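You operate a simulated robot arm through the tools that you are given. There is no shell and no other tool.

Carry out the task below with a simulated robot arm. There is one attempt and no reset: what you move stays moved.

Task
Reset the drive that the fault display names and restart it.
Fine: its selector goes off before its breaker goes on; shut the breaker door. Where these are worked on the way, their far stop is far enough and under half their travel is too little: breaker door.
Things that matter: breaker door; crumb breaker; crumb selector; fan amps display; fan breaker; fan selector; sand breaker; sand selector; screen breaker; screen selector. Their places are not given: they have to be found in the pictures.

The check looks at the end state, three seconds after you hand in, the way a careful person would. Anything else that was tipped, shoved, dropped, spilled or broken makes it a failure.

Robot
A 6-joint arm with a three-finger gripper, fixed in place. Base frame: the origin is at the foot of the arm, x ahead of it, y to its left, z up. Readings come in m, rad, newtons and seconds.
Its first joint turns from -2.897 to 2.897 rad. Payload 4.89 kg.
Tool frame: the origin (TCP) lies between the finger pads and is the grasp point; the fingertips stand 0.03 m ahead of it; z points along the fingers, y is the line along which they close. The gripper opens to 0.164 m. The gripper's body begins 0.125 m behind the TCP.
Orientation is that of the tool frame in the base frame, as a unit quaternion [x, y, z, w]. With the fingers straight down and closing along the base's y, the tool's x points along the base's -x, its y along +y and its z along -z.

Tools
- The arm moves only by the tool step_arm. Its argument "increments" is a list of rows, each a list of 7 numbers: the finger opening in m, from 0 to 0.164, then the shift along the tool's x, y, z in units of 300 mm (1.0 is 300 mm), then the turn, a rotation vector about the tool's x, y, z in units of 90 degrees (1.0 is 90 degrees). In form: [[jaw, x, y, z, wx, wy, wz], ...]. A call has 1 to 20 rows; each row is the pose to reach, as a shift and turn from the pose commanded when the call began, along the tool's axes at that moment. A call with a number of a shift or a turn outside -1 to 1 is refused whole. A row lasts 0.2 s, in which the tool goes at most 0.05 m and 0.15 rad; a call with a longer step from one row to the next is refused whole, and so is a gripper value outside its range. Where a pose cannot be reached the arm comes as near as it can. A force on the tool above 90 N (or 10 N above the force at the start of the call, whichever is more), or a blocked arm, ends the call early, and 0.2 s more pass. The fingers move at their own pace (about 0.108 m/s each) and stop on an object; they squeeze with about 32 N. The grip force told is the motor's: it shows also when the fingers shut on nothing. Time passes only in rows, and 0.2 s behind the last, so rows that repeat a pose let the fingers close. The reply holds the time, the measured pose of the TCP, the force on the tool along the base axes, the opening and the grip force, in the units named above and with some noise, with the torque about the TCP (base axes, N m) and any sound that the robot's microphone picked up.
- Cameras (640 x 400 px; columns grow to the right, rows downward): "scene" is fixed at [0.4013, -0.4988, 1.55]; the picture's right is [0.88, -0.48, 0.00], its down [-0.17, -0.32, -0.93] and it looks along [0.45, 0.82, -0.36] (base axes); focal length 280 px, centre (320, 200). "wrist" rides on the gripper at [0.076, -0.002, -0.152] in the tool frame; the picture's right is [0.02, 1.00, 0.00], its down [-0.88, 0.02, -0.47] and it looks along [-0.47, 0.01, 0.88] (tool axes); focal length 247 px, centre (320, 200).
- snapshot(camera): a new picture of that camera. No time passes.
- lift_body(by): slides the trunk up (or, below 0, down) by that many m; the arm rides with it, the base frame stays. It gives what a move gives, with no picture.
- measure_at(camera, pixels): for up to 12 pixels [column, row] of the newest picture of that camera ("zoom" is the newest enlarged one), the place [x, y, z] in the base frame of the surface seen there, good to about 0.002 m. No time passes.
- inspect(camera, box): a new picture of the part [left, top, right, bottom] of that camera's present view, enlarged. No time passes.
- sign_off(): hands the job in; it is judged then, once.

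Unless the task says otherwise, let go and move clear before handing in.

The tools are called after "Emit:" by a JSON object that holds its "name" and its "arguments". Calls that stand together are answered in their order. step_arm: Moves the arm, as the interface text tells. Its arguments: {"type":"object","properties":{"increments":{"type":"array"}},"required":["increments"]} The other tools are called the same way: lift_body (by) slides the trunk up or down; snapshot (camera) takes a picture; measure_at (camera, pixels) gives the place of the surface under pixels of a picture; inspect (camera, box) takes an enlarged picture of a part of a camera's view; sign_off () hands the job in.

At the start:

```text
time_s: 0.0
eef_pos: [0.5931, 0.1102, 1.5241]
orientation: [-0.001, 1.0, 0.0, 0.0]
force: [0.2, 0.1, 0.4]
torque: [-0.03, 0.01, -0.02]
opening: 0.164
finger_force: 0.1
trunk travel left (down, up): [-0.275, 0.115]
```

scene: 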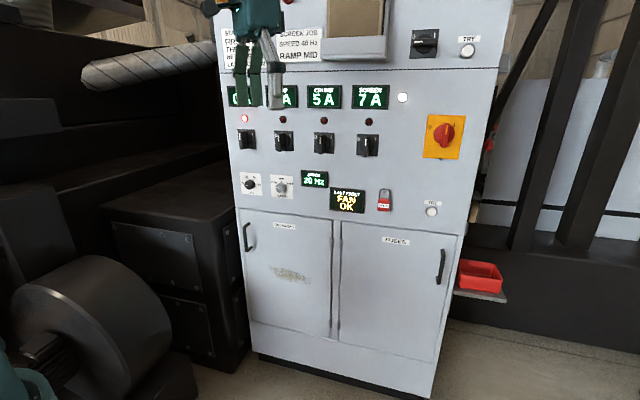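
wrist: 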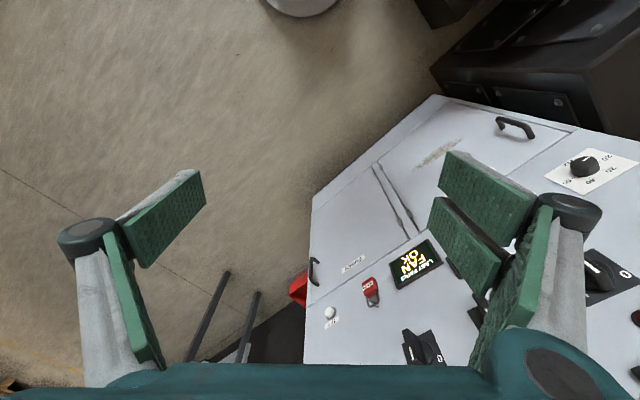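

The scene shows a cabinet with displays around row 95, selectors around row 140, a fault display near (347,201) and two doors below. I'll enlarge these regions to read them.

Emit:
{"name": "inspect", "arguments": {"camera": "scene", "box": [220, 70, 400, 182]}}

Emit:
{"name": "inspect", "arguments": {"camera": "scene", "box": [230, 160, 460, 304]}}

Emit:
{"name": "inspect", "arguments": {"camera": "scene", "box": [200, 0, 520, 200]}}

```text
3.56 times, centred on (310, 126) of scene
```

zoom: 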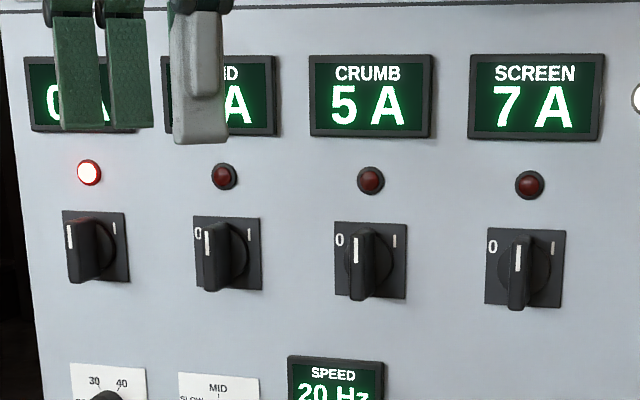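

```text
2.78 times, centred on (345, 232) of scene
```

zoom: 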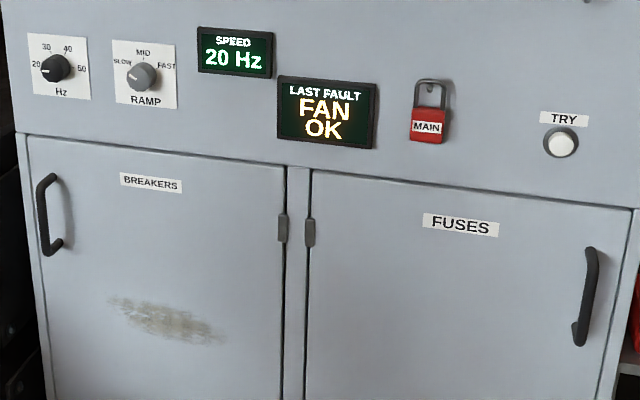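

```text
2.00 times, centred on (360, 100) of scene
```

zoom: 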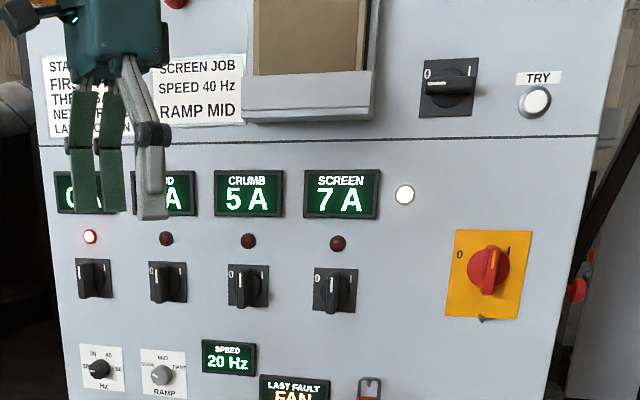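

The last-fault display reads "FAN OK", and the fan lamp at about (244,118) is lit with amps at 0. The arm hides part of the notices, so I'll measure key points and zoom in closer.

Emit:
{"name": "measure_at", "arguments": {"camera": "scene", "pixels": []}}

Emit:
{"name": "inspect", "arguments": {"camera": "scene", "box": [325, 183, 373, 213]}}

Emit:
{"name": "inspect", "arguments": {"camera": "scene", "box": [228, 120, 308, 170]}}

Emit:
{"name": "inspect", "arguments": {"camera": "scene", "box": [220, 15, 332, 85]}}

Emit:
{"name": "inspect", "arguments": {"camera": "scene", "box": [230, 210, 294, 250]}}

```text
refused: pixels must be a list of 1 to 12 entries
```

```text
13.33 times, centred on (349, 198) of scene
```

zoom: 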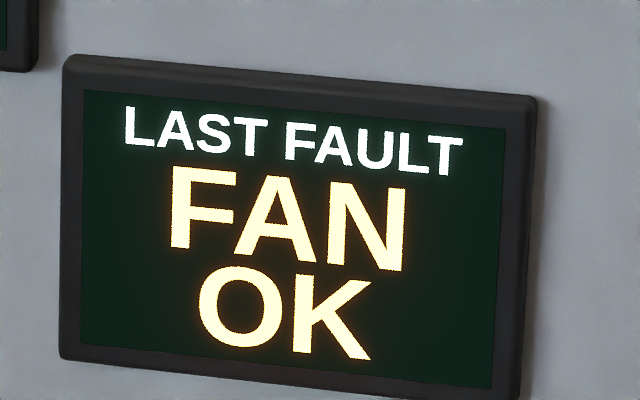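

```text
8.00 times, centred on (268, 145) of scene
```

zoom: 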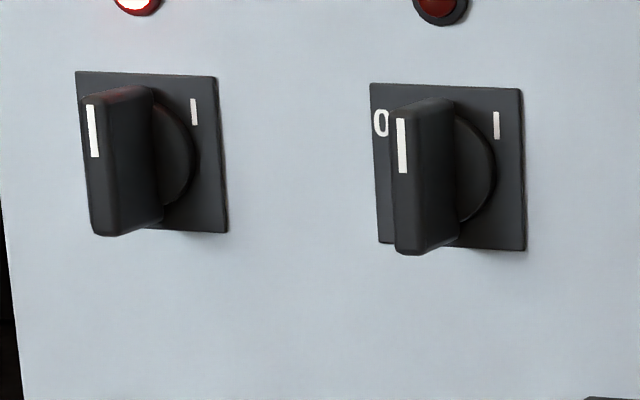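

```text
5.71 times, centred on (276, 50) of scene
```

zoom: 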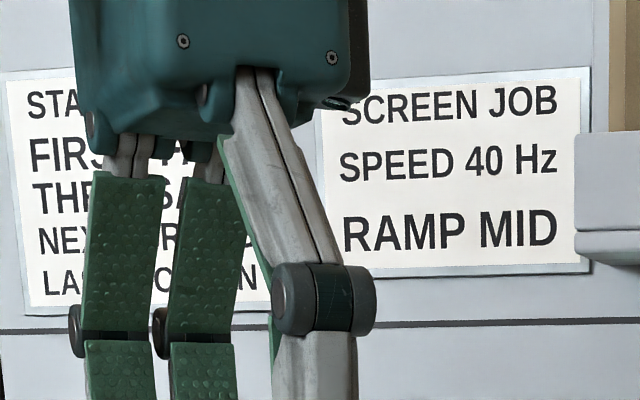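

```text
10.00 times, centred on (262, 230) of scene
```

zoom: 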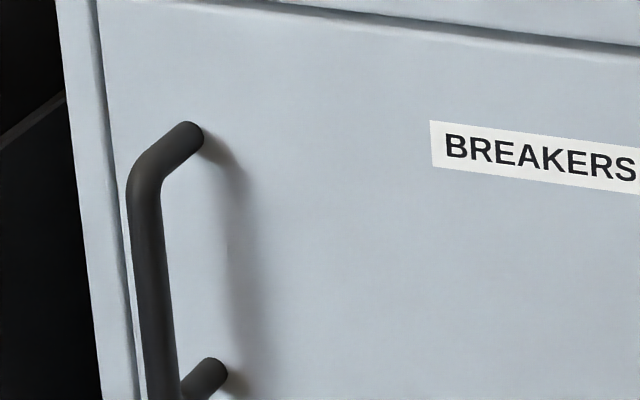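

The fault display names FAN, and its selector is the leftmost, near (246,139). I'll measure the panel, knob and door handle points.

Emit:
{"name": "measure_at", "arguments": {"camera": "scene", "pixels": [[264, 150], [430, 190], [264, 165], [400, 300], [246, 132], [246, 148], [243, 140], [254, 140], [246, 228], [246, 250], [260, 240], [320, 310]]}}

Emit:
{"name": "inspect", "arguments": {"camera": "scene", "box": [308, 120, 388, 170]}}

Emit:
{"name": "inspect", "arguments": {"camera": "scene", "box": [228, 205, 348, 280]}}

```text
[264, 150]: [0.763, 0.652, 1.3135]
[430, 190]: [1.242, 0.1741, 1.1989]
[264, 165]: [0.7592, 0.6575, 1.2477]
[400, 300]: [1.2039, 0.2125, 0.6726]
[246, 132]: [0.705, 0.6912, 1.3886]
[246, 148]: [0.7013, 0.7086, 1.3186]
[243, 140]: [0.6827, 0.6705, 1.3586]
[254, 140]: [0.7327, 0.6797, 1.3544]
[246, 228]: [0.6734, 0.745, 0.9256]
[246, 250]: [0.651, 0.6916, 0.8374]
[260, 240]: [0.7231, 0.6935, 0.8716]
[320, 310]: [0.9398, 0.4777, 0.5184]
```

```text
8.00 times, centred on (348, 145) of scene
```

zoom: 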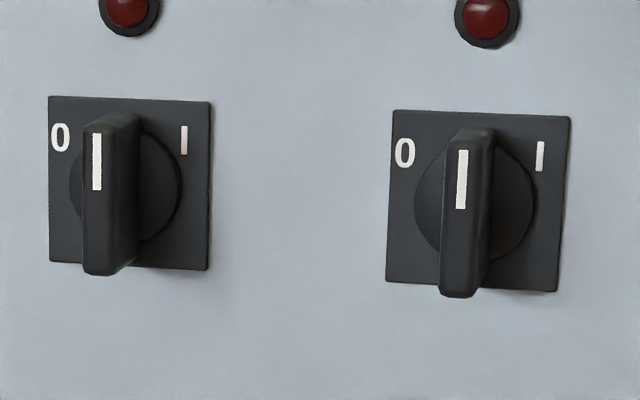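

```text
5.33 times, centred on (288, 242) of scene
```

zoom: 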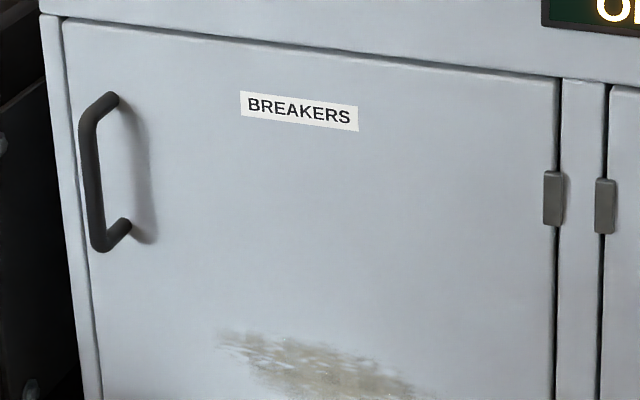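

The panel is the vertical plane x+y≈1.416, facing the arm at 45°. All the selector handles look vertical between 0 and I, so I'll compare them with the other switches.

Emit:
{"name": "inspect", "arguments": {"camera": "scene", "box": [400, 20, 496, 80]}}

Emit:
{"name": "inspect", "arguments": {"camera": "scene", "box": [410, 100, 490, 150]}}

Emit:
{"name": "inspect", "arguments": {"camera": "wrist", "box": [380, 180, 640, 380]}}

Emit:
{"name": "inspect", "arguments": {"camera": "scene", "box": [428, 180, 508, 230]}}

```text
6.67 times, centred on (448, 50) of scene
```

zoom: 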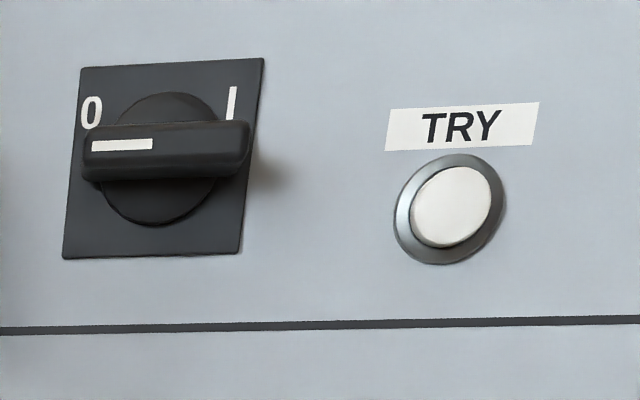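

```text
8.00 times, centred on (450, 125) of scene
```

zoom: 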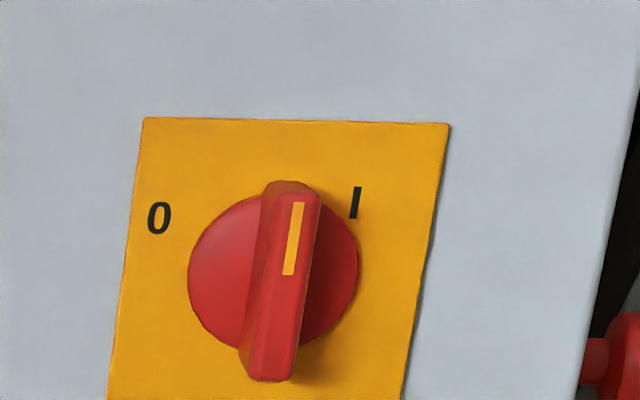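

```text
2.00 times, centred on (510, 280) of wrist
```

zoom: 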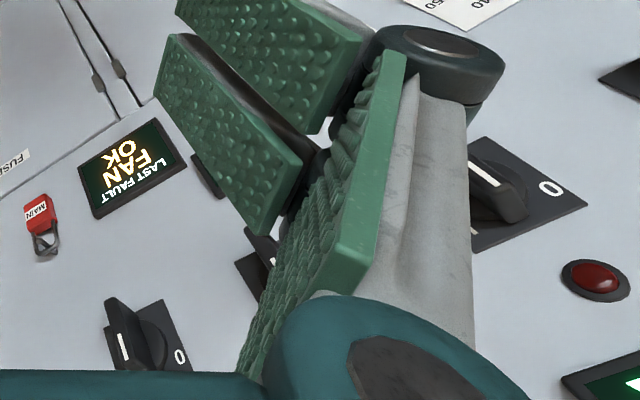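

```text
8.00 times, centred on (468, 205) of scene
```

zoom: 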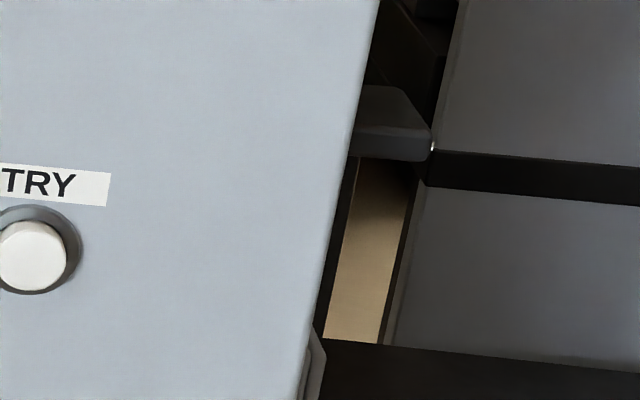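

The top switch at 0 shows its mark pointing left, so a vertical handle means I (on) and turning it 90° counter-clockwise means off. I'll take precise positions on the fan selector, then on the handle and door.

Emit:
{"name": "inspect", "arguments": {"camera": "scene", "box": [228, 120, 308, 170]}}

Emit:
{"name": "measure_at", "arguments": {"camera": "zoom", "pixels": [[80, 76], [211, 81], [223, 227], [100, 110], [100, 225], [92, 130], [104, 180], [150, 100], [158, 205], [380, 90], [515, 95], [410, 180]]}}

```text
8.00 times, centred on (268, 145) of scene
```

zoom: 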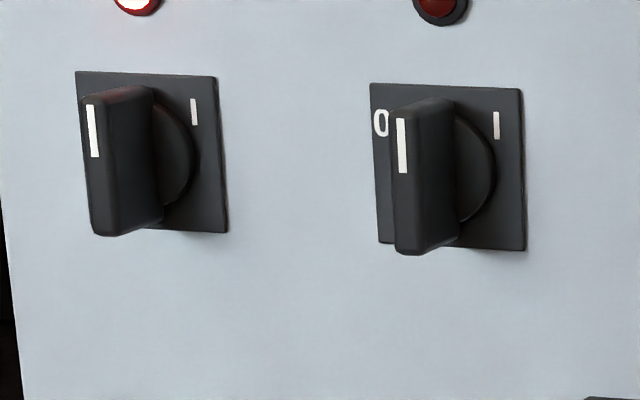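

```text
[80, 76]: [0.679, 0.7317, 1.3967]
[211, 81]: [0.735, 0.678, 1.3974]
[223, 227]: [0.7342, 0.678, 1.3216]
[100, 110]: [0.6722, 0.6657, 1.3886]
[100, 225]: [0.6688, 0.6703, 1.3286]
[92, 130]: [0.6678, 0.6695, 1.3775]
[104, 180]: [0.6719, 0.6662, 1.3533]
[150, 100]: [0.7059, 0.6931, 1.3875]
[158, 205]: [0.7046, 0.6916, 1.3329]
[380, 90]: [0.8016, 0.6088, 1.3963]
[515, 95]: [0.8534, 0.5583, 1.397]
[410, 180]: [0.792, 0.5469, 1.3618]
```

The fan selector sits on the panel at s≈0.0015, z≈1.359, with its handle standing 0.055 m proud. I'll first swing the arm round to face the panel.

Emit:
{"name": "step_arm", "arguments": {"increments": [[0.08, 0.064, 0.125, 0, 0, 0, -0.0625], [0.08, 0.128, 0.25, 0, 0, 0, -0.125], [0.08, 0.191, 0.375, 0, 0, 0, -0.1875], [0.08, 0.255, 0.5, 0, 0, 0, -0.25], [0.08, 0.319, 0.625, 0, 0, 0, -0.3125], [0.08, 0.383, 0.75, 0, 0, 0, -0.375], [0.08, 0.446, 0.875, 0, 0, 0, -0.4375], [0.08, 0.51, 1.0, 0, 0, 0, -0.5]]}}

```text
time_s: 1.8
eef_pos: [0.4392, 0.4095, 1.5234]
orientation: [-0.384, 0.924, 0.0, 0.0]
force: [0.5, -0.7, 0.3]
torque: [0.13, 0.03, 0.02]
opening: 0.0799
finger_force: 0.0
trunk travel left (down, up): [-0.275, 0.115]
```

The arm now faces the panel at 45° with the fingers down. Next I'll pitch the tool up to horizontal while lowering to knob height, well clear of the panel.

Emit:
{"name": "step_arm", "arguments": {"increments": [[0.08, -0.036, 0.006, 0.05, 0, -0.0909, 0], [0.08, -0.073, 0.012, 0.1, 0, -0.1818, 0], [0.08, -0.109, 0.018, 0.149, 0, -0.2727, 0], [0.08, -0.145, 0.024, 0.199, 0, -0.3636, 0], [0.08, -0.182, 0.03, 0.249, 0, -0.4545, 0], [0.08, -0.218, 0.036, 0.298, 0, -0.5454, 0], [0.08, -0.254, 0.042, 0.348, 0, -0.6363, 0], [0.08, -0.291, 0.048, 0.398, 0, -0.7272, 0], [0.08, -0.327, 0.054, 0.447, 0, -0.8181, 0], [0.08, -0.364, 0.06, 0.497, 0, -0.909, 0], [0.08, -0.4, 0.065, 0.547, 0, -1.0, 0]]}}

Emit:
{"name": "snapshot", "arguments": {"camera": "scene"}}

Emit:
{"name": "snapshot", "arguments": {"camera": "wrist"}}

```text
time_s: 4.2
eef_pos: [0.5096, 0.5061, 1.363]
orientation: [-0.268, 0.666, 0.273, 0.641]
force: [-0.7, -2.1, 0.7]
torque: [-0.23, 0.04, 0.12]
opening: 0.08
finger_force: 0.0
out of reach, approached as far as the arm can: row 11
trunk travel left (down, up): [-0.275, 0.115]
```

```text
taken
```

scene: 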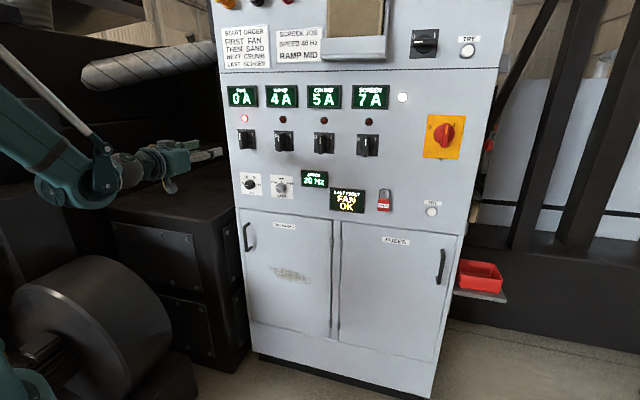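

```text
taken
```

wrist: 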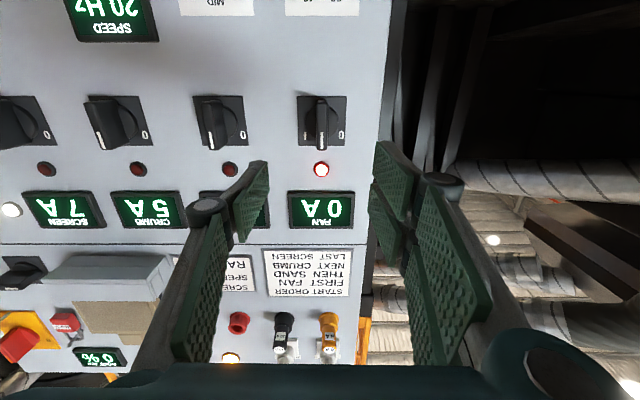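

The notice reads "start order: first fan, then sand, next crumb, last screen"; fan shows 0 A, with sand 4 A, crumb 5 A and screen 7 A. I'll check the fan knob position from the wrist view (320,122) before closing in.

Emit:
{"name": "inspect", "arguments": {"camera": "wrist", "box": [280, 80, 360, 190]}}

Emit:
{"name": "measure_at", "arguments": {"camera": "wrist", "pixels": [[300, 100], [344, 143], [317, 145], [325, 145], [320, 102], [321, 120], [316, 120], [326, 120], [330, 120], [312, 120]]}}

```text
3.64 times, centred on (320, 135) of wrist
```

zoom: 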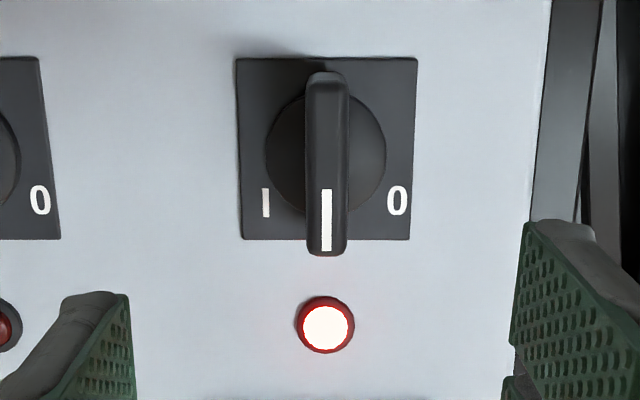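

```text
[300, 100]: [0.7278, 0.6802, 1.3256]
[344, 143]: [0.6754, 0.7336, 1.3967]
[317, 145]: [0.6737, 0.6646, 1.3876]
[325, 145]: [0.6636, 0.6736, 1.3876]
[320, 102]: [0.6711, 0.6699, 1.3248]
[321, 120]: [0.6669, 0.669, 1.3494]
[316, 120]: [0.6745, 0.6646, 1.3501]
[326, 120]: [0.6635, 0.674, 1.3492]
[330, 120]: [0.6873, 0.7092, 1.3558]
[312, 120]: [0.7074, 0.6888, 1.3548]
```

The handle centre reads s≈0, z≈1.359, about 0.015 m thick. I'll close in to a pre-grasp pose.

Emit:
{"name": "step_arm", "arguments": {"increments": [[0.06, -0.001, 0.001, 0.1, 0, 0, 0], [0.06, -0.002, 0.003, 0.2, 0, -0.005, 0], [0.06, -0.003, 0.004, 0.3, 0, -0.01, 0], [0.06, -0.004, 0.006, 0.4, 0, -0.015, 0], [0.06, -0.005, 0.007, 0.5, 0, -0.02, 0], [0.06, -0.005, 0.008, 0.607, 0, -0.02, 0]]}}

Emit:
{"name": "snapshot", "arguments": {"camera": "wrist"}}

Emit:
{"name": "snapshot", "arguments": {"camera": "scene"}}

```text
time_s: 5.6
eef_pos: [0.6368, 0.6357, 1.3647]
orientation: [-0.265, 0.643, 0.274, 0.664]
force: [-0.6, 0.1, 0.4]
torque: [-0.04, 0.08, -0.01]
opening: 0.06
finger_force: 0.1
trunk travel left (down, up): [-0.275, 0.115]
```

```text
taken
```

wrist: 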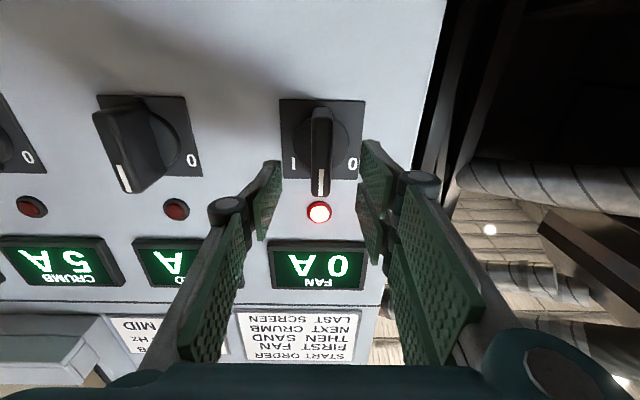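

```text
taken
```

scene: 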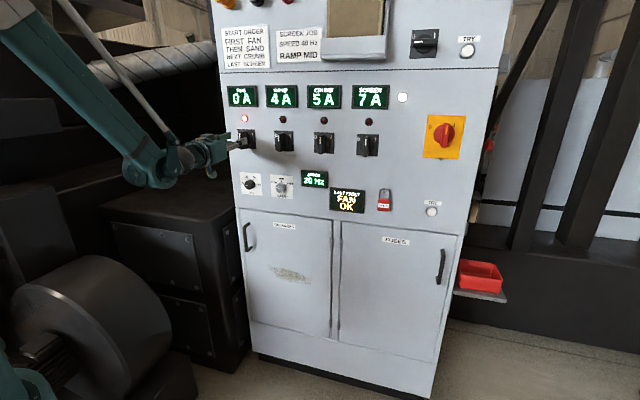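

The tool is aligned with the fan handle but pitched up about 2° and 6 mm high. I'll correct that, advance so the fingers straddle the handle, and close.

Emit:
{"name": "step_arm", "arguments": {"increments": [[0.06, 0.026, 0.003, 0.0, 0, 0.02, 0], [0.06, 0.026, 0.003, 0.057, 0, 0.02, 0], [0.06, 0.026, 0.003, 0.113, 0, 0.02, 0], [0.06, 0.026, 0.003, 0.17, 0, 0.02, 0], [0.06, 0.026, 0.003, 0.17, 0, 0.02, 0]]}}

Emit:
{"name": "snapshot", "arguments": {"camera": "wrist"}}

Emit:
{"name": "inspect", "arguments": {"camera": "scene", "box": [200, 110, 296, 170]}}

```text
time_s: 6.8
eef_pos: [0.6743, 0.6739, 1.3577]
orientation: [-0.27, 0.654, 0.27, 0.654]
force: [-0.4, 0.7, -0.2]
torque: [0.02, -0.02, -0.01]
opening: 0.0596
finger_force: 0.1
out of reach, approached as far as the arm can: row 1
trunk travel left (down, up): [-0.275, 0.115]
```

```text
taken
```

wrist: 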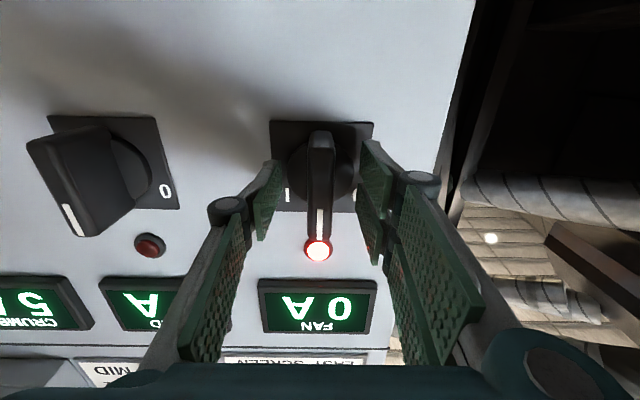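

```text
6.67 times, centred on (248, 140) of scene
```

zoom: 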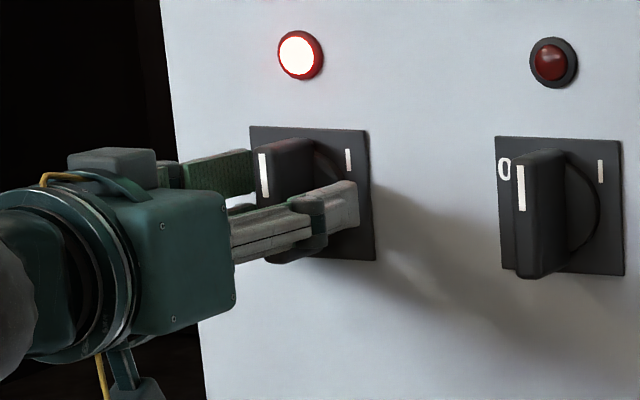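

The fingers straddle the handle at d≈0.953, and the orientation is exact. I'll close on it.

Emit:
{"name": "step_arm", "arguments": {"increments": [[0.0, 0, 0, 0, 0, 0, 0], [0.0, 0, 0, 0, 0, 0, 0], [0.0, 0, 0, 0, 0, 0, 0]]}}

```text
time_s: 7.6
eef_pos: [0.6731, 0.6733, 1.3592]
orientation: [-0.27, 0.654, 0.27, 0.653]
force: [-0.7, 3.7, 0.2]
torque: [0.07, -0.05, 0.05]
opening: 0.018
finger_force: 44.5
trunk travel left (down, up): [-0.275, 0.115]
```

The grip is firm at a 0.018 m opening. I'll turn the selector 90° counter-clockwise to off, which is a negative rotation about tool z.

Emit:
{"name": "step_arm", "arguments": {"increments": [[0.0, 0, 0, 0, 0, 0, -0.0833], [0.0, 0, 0, 0, 0, 0, -0.1667], [0.0, 0, 0, 0, 0, 0, -0.25], [0.0, 0, 0, 0, 0, 0, -0.3333], [0.0, 0, 0, 0, 0, 0, -0.4167], [0.0, 0, 0, 0, 0, 0, -0.5], [0.0, 0, 0, 0, 0, 0, -0.5833], [0.0, 0, 0, 0, 0, 0, -0.6667], [0.0, 0, 0, 0, 0, 0, -0.75], [0.0, 0, 0, 0, 0, 0, -0.8333], [0.0, 0, 0, 0, 0, 0, -0.9167], [0.0, 0, 0, 0, 0, 0, -1.0]]}}

Emit:
{"name": "snapshot", "arguments": {"camera": "wrist"}}

Emit:
{"name": "inspect", "arguments": {"camera": "scene", "box": [200, 80, 296, 170]}}

```text
time_s: 10.2
eef_pos: [0.6739, 0.6718, 1.3598]
orientation: [0.654, -0.27, 0.271, -0.653]
force: [36.2, 18.4, 62.7]
torque: [1.11, -0.84, -0.29]
opening: 0.018
finger_force: 44.9
trunk travel left (down, up): [-0.275, 0.115]
```

```text
taken
```

wrist: 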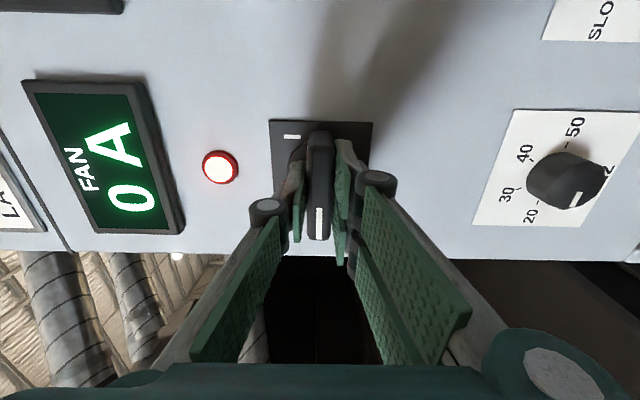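

```text
4.44 times, centred on (248, 125) of scene
```

zoom: 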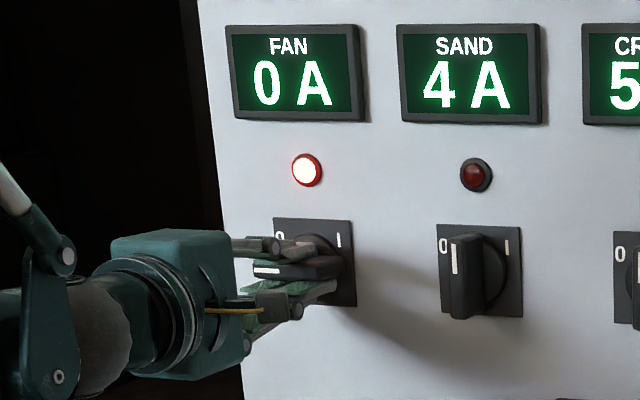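

The mark now points left, which is 0/off. There is some side load on the tool, so I'll open the fingers and back straight out.

Emit:
{"name": "step_arm", "arguments": {"increments": [[0.06, 0, 0, 0, 0, 0, -1.0], [0.06, 0, 0, 0, 0, 0, -1.0]]}}

```text
refused: row 1 steps farther than a row can; nothing moved
```

Emit:
{"name": "step_arm", "arguments": {"increments": [[0.06, 0, 0, 0, 0, 0, 0], [0.06, 0, 0, 0, 0, 0, 0], [0.06, 0, 0, -0.1, 0, 0, 0], [0.06, 0, 0, -0.2, 0, 0, 0], [0.06, 0, 0, -0.35, 0, 0, 0], [0.06, 0, 0, -0.5, 0, 0, 0]]}}

Emit:
{"name": "snapshot", "arguments": {"camera": "wrist"}}

Emit:
{"name": "snapshot", "arguments": {"camera": "scene"}}

Emit:
{"name": "inspect", "arguments": {"camera": "scene", "box": [220, 80, 400, 215]}}

```text
time_s: 11.6
eef_pos: [0.5678, 0.5644, 1.3587]
orientation: [-0.653, 0.271, -0.27, 0.653]
force: [0.7, 0.3, -1.2]
torque: [0.06, -0.04, 0.0]
opening: 0.06
finger_force: 0.0
trunk travel left (down, up): [-0.275, 0.115]
```

```text
taken
```

wrist: 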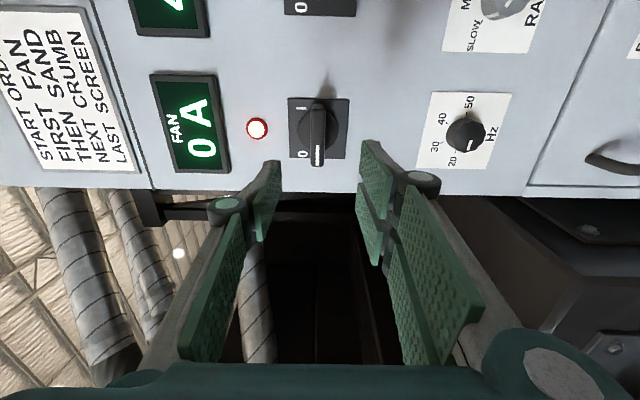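

```text
taken
```

scene: 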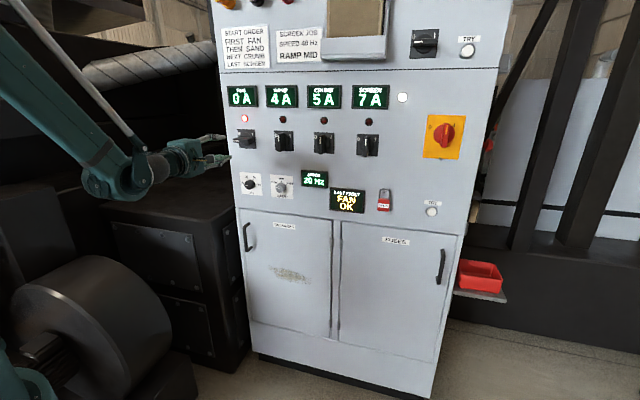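

```text
2.96 times, centred on (310, 148) of scene
```

zoom: 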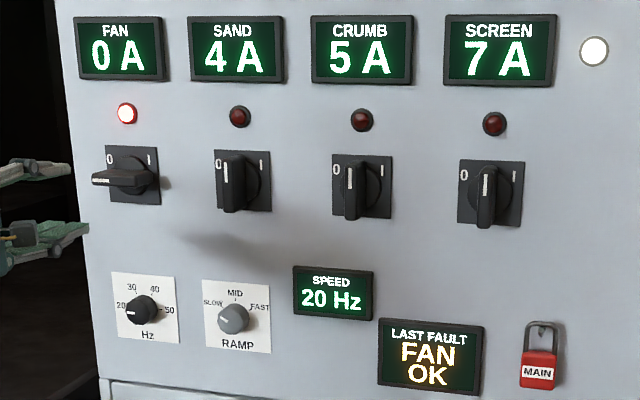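

The fan selector is now at 0. Next comes the door, so I'll measure the handle, the door edges, and the dark box and drum on the left for clearance.

Emit:
{"name": "inspect", "arguments": {"camera": "scene", "box": [228, 205, 348, 280]}}

Emit:
{"name": "measure_at", "arguments": {"camera": "zoom", "pixels": [[90, 120], [86, 150], [95, 200], [100, 238], [110, 98], [125, 225], [72, 30], [552, 85], [553, 200], [606, 210], [140, 150], [400, 200]]}}

Emit:
{"name": "measure_at", "arguments": {"camera": "scene", "pixels": [[170, 200], [110, 205], [225, 190], [205, 180], [205, 215], [110, 225], [215, 350], [185, 285], [165, 370], [100, 270], [140, 320], [285, 375]]}}

```text
5.33 times, centred on (288, 242) of scene
```

zoom: 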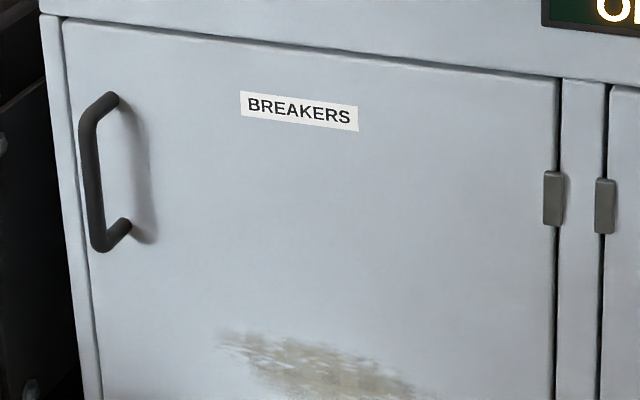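

```text
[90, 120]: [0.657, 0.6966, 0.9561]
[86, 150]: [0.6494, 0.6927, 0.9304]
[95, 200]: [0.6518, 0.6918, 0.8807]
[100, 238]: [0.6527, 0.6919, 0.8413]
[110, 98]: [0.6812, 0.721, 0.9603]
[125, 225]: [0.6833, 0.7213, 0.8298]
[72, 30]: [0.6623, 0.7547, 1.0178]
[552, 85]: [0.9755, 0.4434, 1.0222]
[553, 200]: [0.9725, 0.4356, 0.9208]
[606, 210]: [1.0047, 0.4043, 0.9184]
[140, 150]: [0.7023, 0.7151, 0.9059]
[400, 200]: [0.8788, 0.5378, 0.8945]
```

```text
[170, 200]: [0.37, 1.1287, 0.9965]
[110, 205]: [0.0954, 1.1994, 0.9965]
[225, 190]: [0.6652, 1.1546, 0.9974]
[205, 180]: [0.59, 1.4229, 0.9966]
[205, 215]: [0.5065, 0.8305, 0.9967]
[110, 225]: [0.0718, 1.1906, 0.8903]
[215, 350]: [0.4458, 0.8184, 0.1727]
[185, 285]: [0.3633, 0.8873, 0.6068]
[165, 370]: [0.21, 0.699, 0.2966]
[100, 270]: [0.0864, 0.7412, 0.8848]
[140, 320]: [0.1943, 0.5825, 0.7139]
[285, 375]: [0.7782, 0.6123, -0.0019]
```

The handle bar is at s≈-0.028, z 0.835–0.956, about 0.045 m off the door, with hinges at s≈0.38. I'll turn the wrist back and then lower the trunk for the lower section.

Emit:
{"name": "step_arm", "arguments": {"increments": [[0.06, 0, 0, 0, 0, 0, 0.0909], [0.06, 0, 0, 0, 0, 0, 0.1818], [0.06, 0, 0, 0, 0, 0, 0.2727], [0.06, 0, 0, 0, 0, 0, 0.3636], [0.06, 0, 0, 0, 0, 0, 0.4545], [0.06, 0, 0, 0, 0, 0, 0.5454], [0.06, 0, 0, 0, 0, 0, 0.6363], [0.06, 0, 0, 0, 0, 0, 0.7272], [0.06, 0, 0, 0, 0, 0, 0.8181], [0.06, 0, 0, 0, 0, 0, 0.909], [0.06, 0, 0, 0, 0, 0, 1.0]]}}

Emit:
{"name": "lift_body", "arguments": {"by": -0.275}}

Emit:
{"name": "snapshot", "arguments": {"camera": "scene"}}

Emit:
{"name": "snapshot", "arguments": {"camera": "wrist"}}

```text
time_s: 14.0
eef_pos: [0.5688, 0.5666, 1.3585]
orientation: [-0.269, 0.654, 0.271, 0.653]
force: [0.6, -0.1, -0.6]
torque: [0.0, -0.02, -0.01]
opening: 0.0601
finger_force: 0.0
trunk travel left (down, up): [-0.275, 0.115]
```

```text
time_s: 16.8
eef_pos: [0.5673, 0.5677, 1.0839]
orientation: [-0.27, 0.654, 0.27, 0.653]
force: [-0.1, -0.4, 0.9]
torque: [0.0, -0.03, -0.04]
opening: 0.06
finger_force: 0.1
trunk travel left (down, up): [0.0, 0.39]
```

```text
taken
```

scene: 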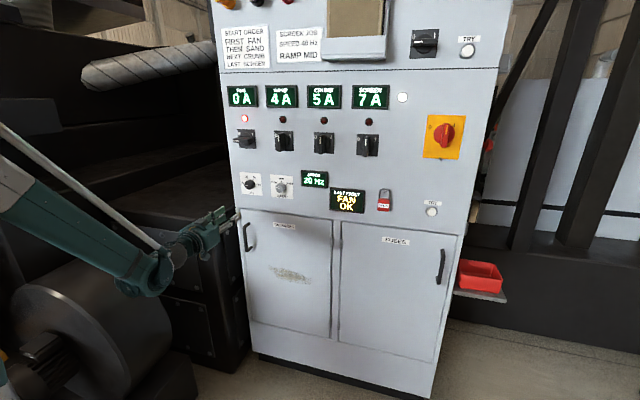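

```text
taken
```

wrist: 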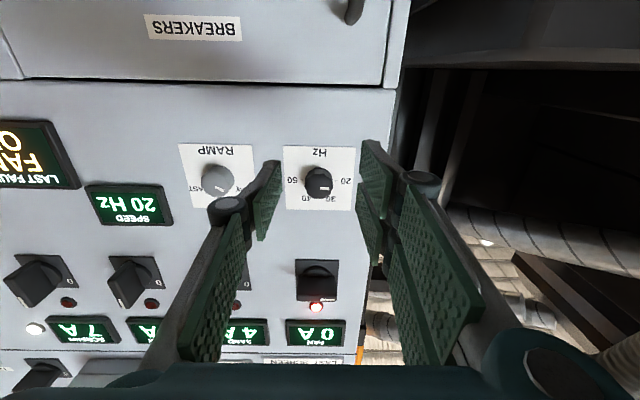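

The trunk is down and the TCP is at z≈1.084. I'll lower to handle height with the tool pitched down 30°, stopping about 0.1 m in front of the bar.

Emit:
{"name": "step_arm", "arguments": {"increments": [[0.06, 0.105, 0.015, 0.02, 0, 0.055, 0], [0.06, 0.21, 0.03, 0.05, 0, 0.111, 0], [0.06, 0.315, 0.045, 0.08, 0, 0.167, 0], [0.06, 0.42, 0.06, 0.11, 0, 0.222, 0], [0.06, 0.525, 0.076, 0.135, 0, 0.278, 0], [0.06, 0.627, 0.092, 0.158, 0, 0.333, 0]]}}

Emit:
{"name": "snapshot", "arguments": {"camera": "wrist"}}

Emit:
{"name": "snapshot", "arguments": {"camera": "scene"}}

```text
time_s: 18.2
eef_pos: [0.5816, 0.6196, 0.8945]
orientation: [-0.331, 0.8, 0.191, 0.462]
force: [-1.0, -1.9, 0.4]
torque: [0.02, -0.02, 0.01]
opening: 0.0599
finger_force: 0.1
out of reach, approached as far as the arm can: row 1
trunk travel left (down, up): [0.0, 0.39]
```

```text
taken
```

wrist: 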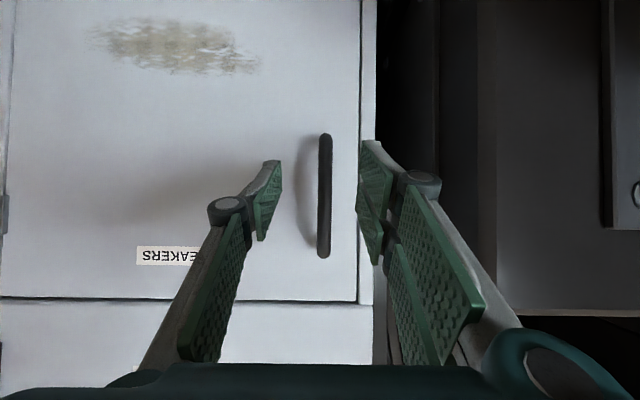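

```text
taken
```

scene: 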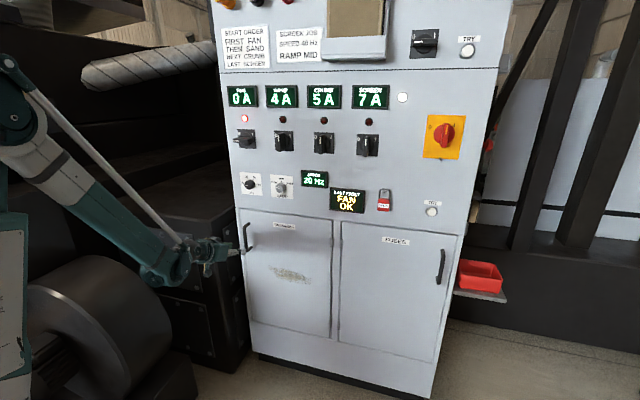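

The bar sits centred between the fingers in the wrist view at about (324,195). I'll measure it to fix the grasp point.

Emit:
{"name": "measure_at", "arguments": {"camera": "wrist", "pixels": [[319, 200], [324, 200], [329, 200], [324, 140], [324, 250], [324, 220], [300, 100]]}}

```text
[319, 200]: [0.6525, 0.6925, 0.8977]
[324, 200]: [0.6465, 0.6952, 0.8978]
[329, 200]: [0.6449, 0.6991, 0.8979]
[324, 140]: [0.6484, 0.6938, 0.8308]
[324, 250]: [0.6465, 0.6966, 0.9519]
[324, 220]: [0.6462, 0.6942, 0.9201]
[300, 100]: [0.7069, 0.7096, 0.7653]
```

The bar centre is at s≈-0.033, d≈0.955, z≈0.893. I'll move straight in and close on it.

Emit:
{"name": "step_arm", "arguments": {"increments": [[0.06, -0.05, 0.02, 0.09, 0, 0, 0], [0.06, -0.1, 0.02, 0.18, 0, 0, 0], [0.06, -0.14, 0.02, 0.25, 0, 0, 0], [0.06, -0.16, 0.02, 0.287, 0, 0, 0], [0.0, -0.16, 0.02, 0.287, 0, 0, 0], [0.0, -0.16, 0.02, 0.287, 0, 0, 0], [0.0, -0.16, 0.02, 0.287, 0, 0, 0]]}}

Emit:
{"name": "snapshot", "arguments": {"camera": "wrist"}}

```text
time_s: 19.8
eef_pos: [0.6473, 0.6946, 0.8932]
orientation: [-0.331, 0.8, 0.191, 0.462]
force: [-3.2, 5.6, 3.1]
torque: [0.84, 0.91, 0.08]
opening: 0.0149
finger_force: 44.5
trunk travel left (down, up): [0.0, 0.39]
```

```text
taken
```

wrist: 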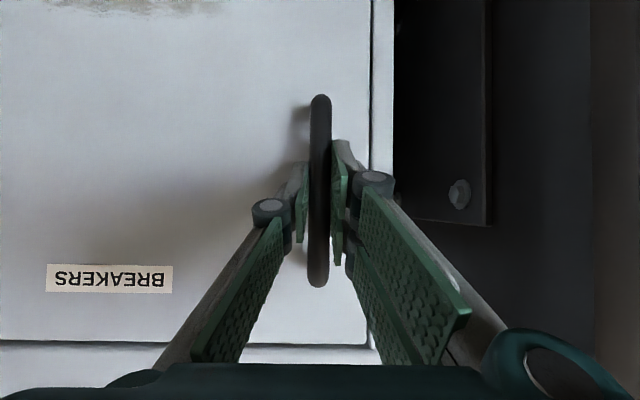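

The bar is gripped at 0.015 m opening, with the hinge taken at s≈0.38, d≈0.997. I'll pull the door along its arc to about 30°, yawing the tool half as much.

Emit:
{"name": "step_arm", "arguments": {"increments": [[0.0, 0.0598, -0.0193, -0.1036, -0.0241, 0, -0.0139], [0.0, 0.1185, -0.0487, -0.2052, -0.0481, 0, -0.0278], [0.0, 0.1757, -0.0883, -0.3043, -0.0722, 0, -0.0417], [0.0, 0.2308, -0.1377, -0.3998, -0.0962, 0, -0.0556], [0.0, 0.2837, -0.1967, -0.4913, -0.1203, 0, -0.0694], [0.0, 0.3338, -0.2647, -0.5782, -0.1443, 0, -0.0833]]}}

Emit:
{"name": "snapshot", "arguments": {"camera": "scene"}}

Emit:
{"name": "snapshot", "arguments": {"camera": "wrist"}}

```text
time_s: 21.2
eef_pos: [0.5598, 0.4971, 0.8941]
orientation: [-0.433, 0.75, 0.25, 0.433]
force: [-15.9, 3.9, 3.0]
torque: [0.89, 1.08, -0.13]
opening: 0.0149
finger_force: 45.0
trunk travel left (down, up): [0.0, 0.39]
```

```text
taken
```

scene: 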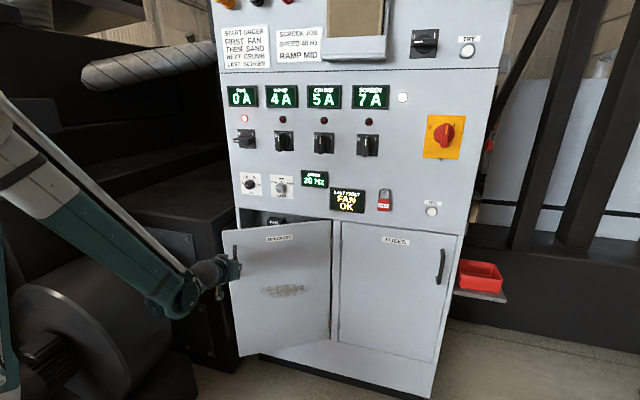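

```text
taken
```

wrist: 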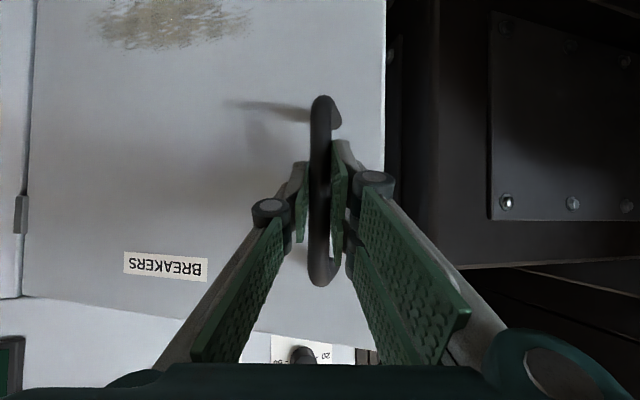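

The door is following at about 30° with low force. I'll continue the arc to 70°.

Emit:
{"name": "step_arm", "arguments": {"increments": [[0.0, 0.055, -0.049, -0.0953, -0.0241, 0, -0.0139], [0.0, 0.1082, -0.1087, -0.1873, -0.0481, 0, -0.0278], [0.0, 0.158, -0.176, -0.2737, -0.0722, 0, -0.0417], [0.0, 0.2052, -0.2527, -0.3554, -0.0962, 0, -0.0556], [0.0, 0.2485, -0.337, -0.4304, -0.1203, 0, -0.0694], [0.0, 0.288, -0.4283, -0.4988, -0.1443, 0, -0.0833], [0.0, 0.3237, -0.5263, -0.5606, -0.1684, 0, -0.0972], [0.0, 0.3547, -0.6303, -0.6143, -0.1925, 0, -0.1111]]}}

Emit:
{"name": "snapshot", "arguments": {"camera": "scene"}}

Emit:
{"name": "snapshot", "arguments": {"camera": "wrist"}}

```text
time_s: 23.0
eef_pos: [0.6165, 0.2176, 0.8939]
orientation: [-0.557, 0.663, 0.32, 0.383]
force: [-41.9, -23.0, -10.7]
torque: [-1.33, 2.26, 0.22]
opening: 0.0154
finger_force: 45.1
trunk travel left (down, up): [0.0, 0.39]
```

```text
taken
```

scene: 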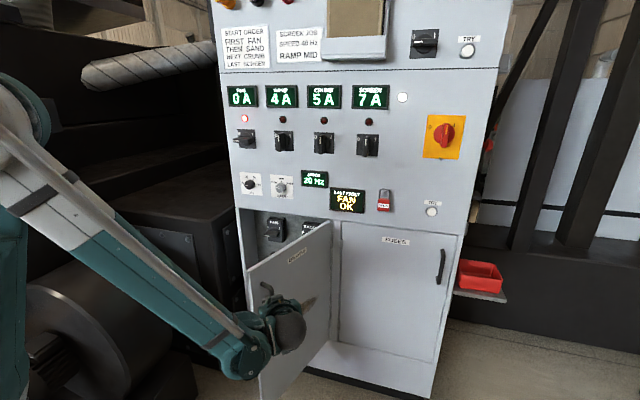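

```text
taken
```

wrist: 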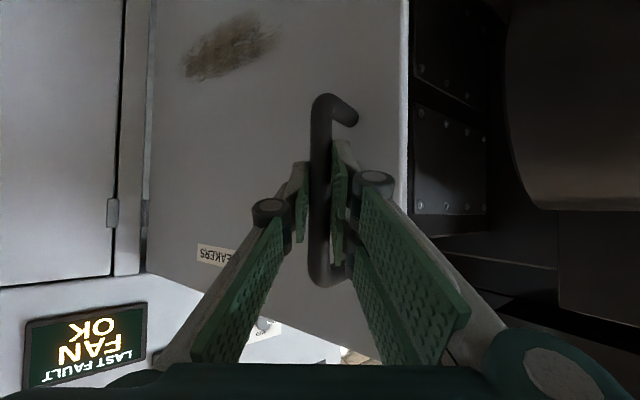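

The door is near 70°; the load suggests the hinge lies slightly further forward than assumed. I'll correct the arc and continue to 90°.

Emit:
{"name": "step_arm", "arguments": {"increments": [[0.0, 0.0438, -0.0563, -0.0759, -0.0241, 0, -0.0139], [0.0, 0.0842, -0.1463, -0.1458, -0.0481, 0, -0.0278], [0.0, 0.1205, -0.2427, -0.2087, -0.0722, 0, -0.0417], [0.0, 0.1523, -0.3457, -0.2638, -0.0962, 0, -0.0556]]}}

Emit:
{"name": "snapshot", "arguments": {"camera": "scene"}}

Emit:
{"name": "snapshot", "arguments": {"camera": "wrist"}}

```text
time_s: 24.0
eef_pos: [0.7061, 0.1121, 0.894]
orientation: [0.613, -0.612, -0.353, -0.354]
force: [32.4, 41.3, 14.3]
torque: [0.77, 0.2, -0.23]
opening: 0.0154
finger_force: 45.1
trunk travel left (down, up): [0.0, 0.39]
```

```text
taken
```

scene: 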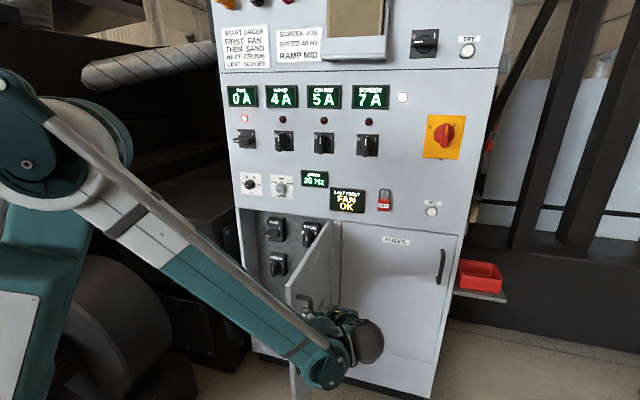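

```text
taken
```

wrist: 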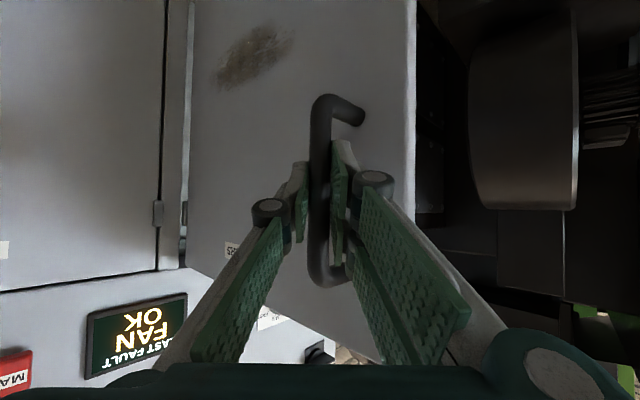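

The door is open to about 90°, and dark breakers are visible inside near (275,229), (311,234) and (278,264). I'll let go of the handle, back off and rise above the door.

Emit:
{"name": "step_arm", "arguments": {"increments": [[0.035, 0, 0, 0, 0, 0, 0], [0.035, 0, 0, 0, 0, 0, 0], [0.035, 0, 0, -0.1, 0, 0, 0], [0.035, 0, 0, -0.2, 0, 0, 0], [0.035, 0, 0, -0.3, 0, 0, 0]]}}

Emit:
{"name": "snapshot", "arguments": {"camera": "scene"}}

Emit:
{"name": "snapshot", "arguments": {"camera": "wrist"}}

```text
time_s: 25.2
eef_pos: [0.7042, 0.0323, 0.9393]
orientation: [-0.612, 0.613, 0.353, 0.354]
force: [0.7, 0.8, -0.8]
torque: [-0.05, 0.03, 0.03]
opening: 0.035
finger_force: 0.1
trunk travel left (down, up): [0.0, 0.39]
```

```text
taken
```

scene: 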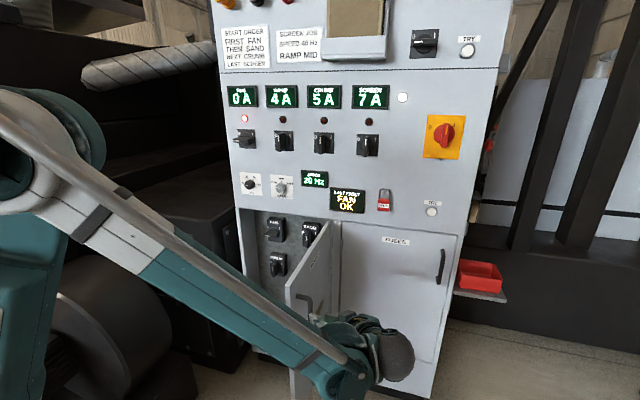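

```text
taken
```

wrist: 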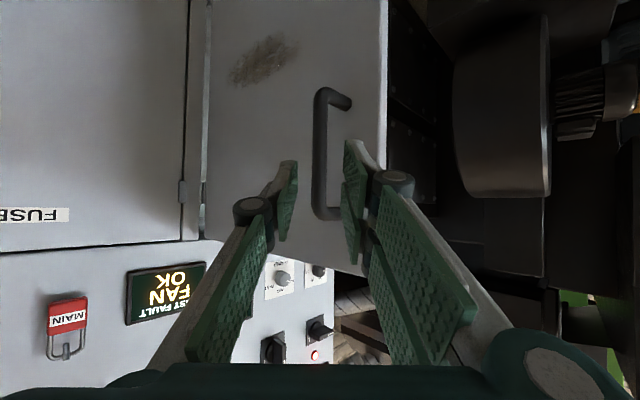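

The handle is clear and the door stayed open. I'll look at the breakers inside from the scene camera.

Emit:
{"name": "inspect", "arguments": {"camera": "scene", "box": [240, 205, 344, 290]}}

Emit:
{"name": "measure_at", "arguments": {"camera": "scene", "pixels": [[275, 222], [274, 232], [310, 230], [278, 258], [278, 268], [295, 245], [250, 230], [262, 230], [325, 228], [292, 290], [265, 290], [285, 212]]}}

```text
4.71 times, centred on (292, 248) of scene
```

zoom: 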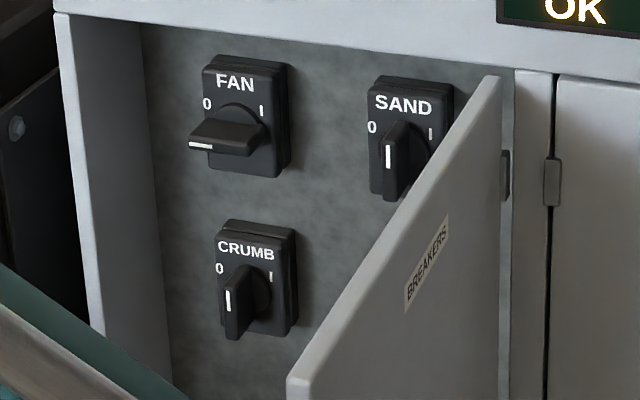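

```text
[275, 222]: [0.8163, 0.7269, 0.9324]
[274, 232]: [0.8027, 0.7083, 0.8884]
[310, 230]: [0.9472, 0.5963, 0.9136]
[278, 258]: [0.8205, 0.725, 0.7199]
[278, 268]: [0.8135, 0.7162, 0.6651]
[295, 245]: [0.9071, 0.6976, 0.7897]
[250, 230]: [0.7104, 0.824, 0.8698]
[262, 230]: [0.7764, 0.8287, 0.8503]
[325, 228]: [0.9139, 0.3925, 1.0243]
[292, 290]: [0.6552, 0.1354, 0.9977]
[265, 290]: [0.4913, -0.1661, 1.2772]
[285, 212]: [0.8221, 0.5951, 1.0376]
```

The FAN breaker (zoom 235,125) has its mark pointing left at 0, while SAND and CRUMB are vertical (on). I'll rise above the door before swinging back to the left.

Emit:
{"name": "step_arm", "arguments": {"increments": [[0.035, -0.115, 0, -0.067, 0, 0, 0], [0.035, -0.23, 0, -0.133, 0, 0, 0], [0.035, -0.346, 0, -0.2, 0, 0, 0], [0.035, -0.46, 0, -0.267, 0, 0, 0], [0.035, -0.577, 0, -0.333, 0, 0, 0]]}}

```text
time_s: 26.4
eef_pos: [0.7045, 0.0308, 1.139]
orientation: [0.613, -0.612, -0.354, -0.353]
force: [0.9, -1.6, -0.6]
torque: [0.08, 0.08, 0.15]
opening: 0.0351
finger_force: 0.2
trunk travel left (down, up): [0.0, 0.39]
```

Now at z≈1.139, above the door top at 1.024. I'll swing left over it while yawing back to face the panel.

Emit:
{"name": "step_arm", "arguments": {"increments": [[0.035, -0.0567, 0.0757, 0.0982, 0.0433, 0, 0.025], [0.035, -0.1134, 0.1514, 0.1964, 0.0866, 0, 0.05], [0.035, -0.1701, 0.2271, 0.2946, 0.1299, 0, 0.075], [0.035, -0.2268, 0.3028, 0.3928, 0.1732, 0, 0.1], [0.035, -0.2835, 0.3785, 0.491, 0.2165, 0, 0.125], [0.035, -0.3402, 0.4542, 0.5892, 0.2598, 0, 0.15], [0.035, -0.3969, 0.5299, 0.6874, 0.3031, 0, 0.175], [0.035, -0.4536, 0.6056, 0.7856, 0.3464, 0, 0.2], [0.035, -0.5103, 0.6813, 0.8838, 0.3897, 0, 0.225], [0.035, -0.567, 0.757, 0.982, 0.433, 0, 0.25]]}}

Emit:
{"name": "snapshot", "arguments": {"camera": "scene"}}

Emit:
{"name": "snapshot", "arguments": {"camera": "wrist"}}

```text
time_s: 28.6
eef_pos: [0.4775, 0.3709, 1.1395]
orientation: [-0.33, 0.8, 0.19, 0.464]
force: [-1.4, 1.6, 0.2]
torque: [-0.14, -0.08, -0.32]
opening: 0.035
finger_force: 0.5
trunk travel left (down, up): [0.0, 0.39]
```

```text
taken
```

scene: 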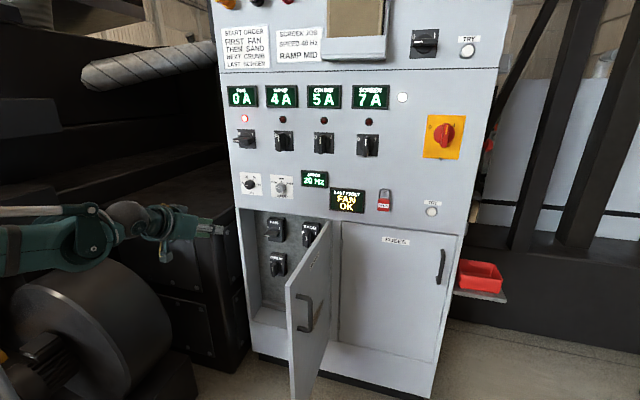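

```text
taken
```

wrist: 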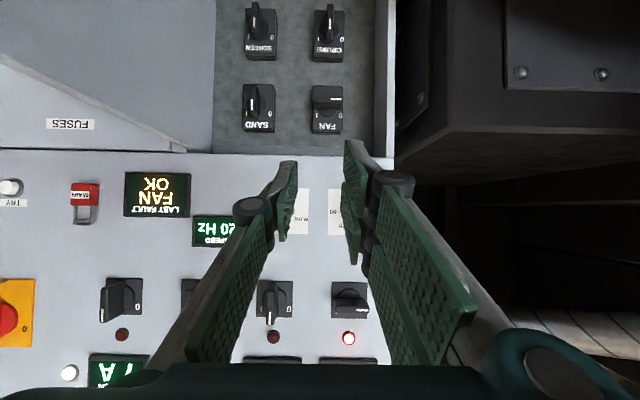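

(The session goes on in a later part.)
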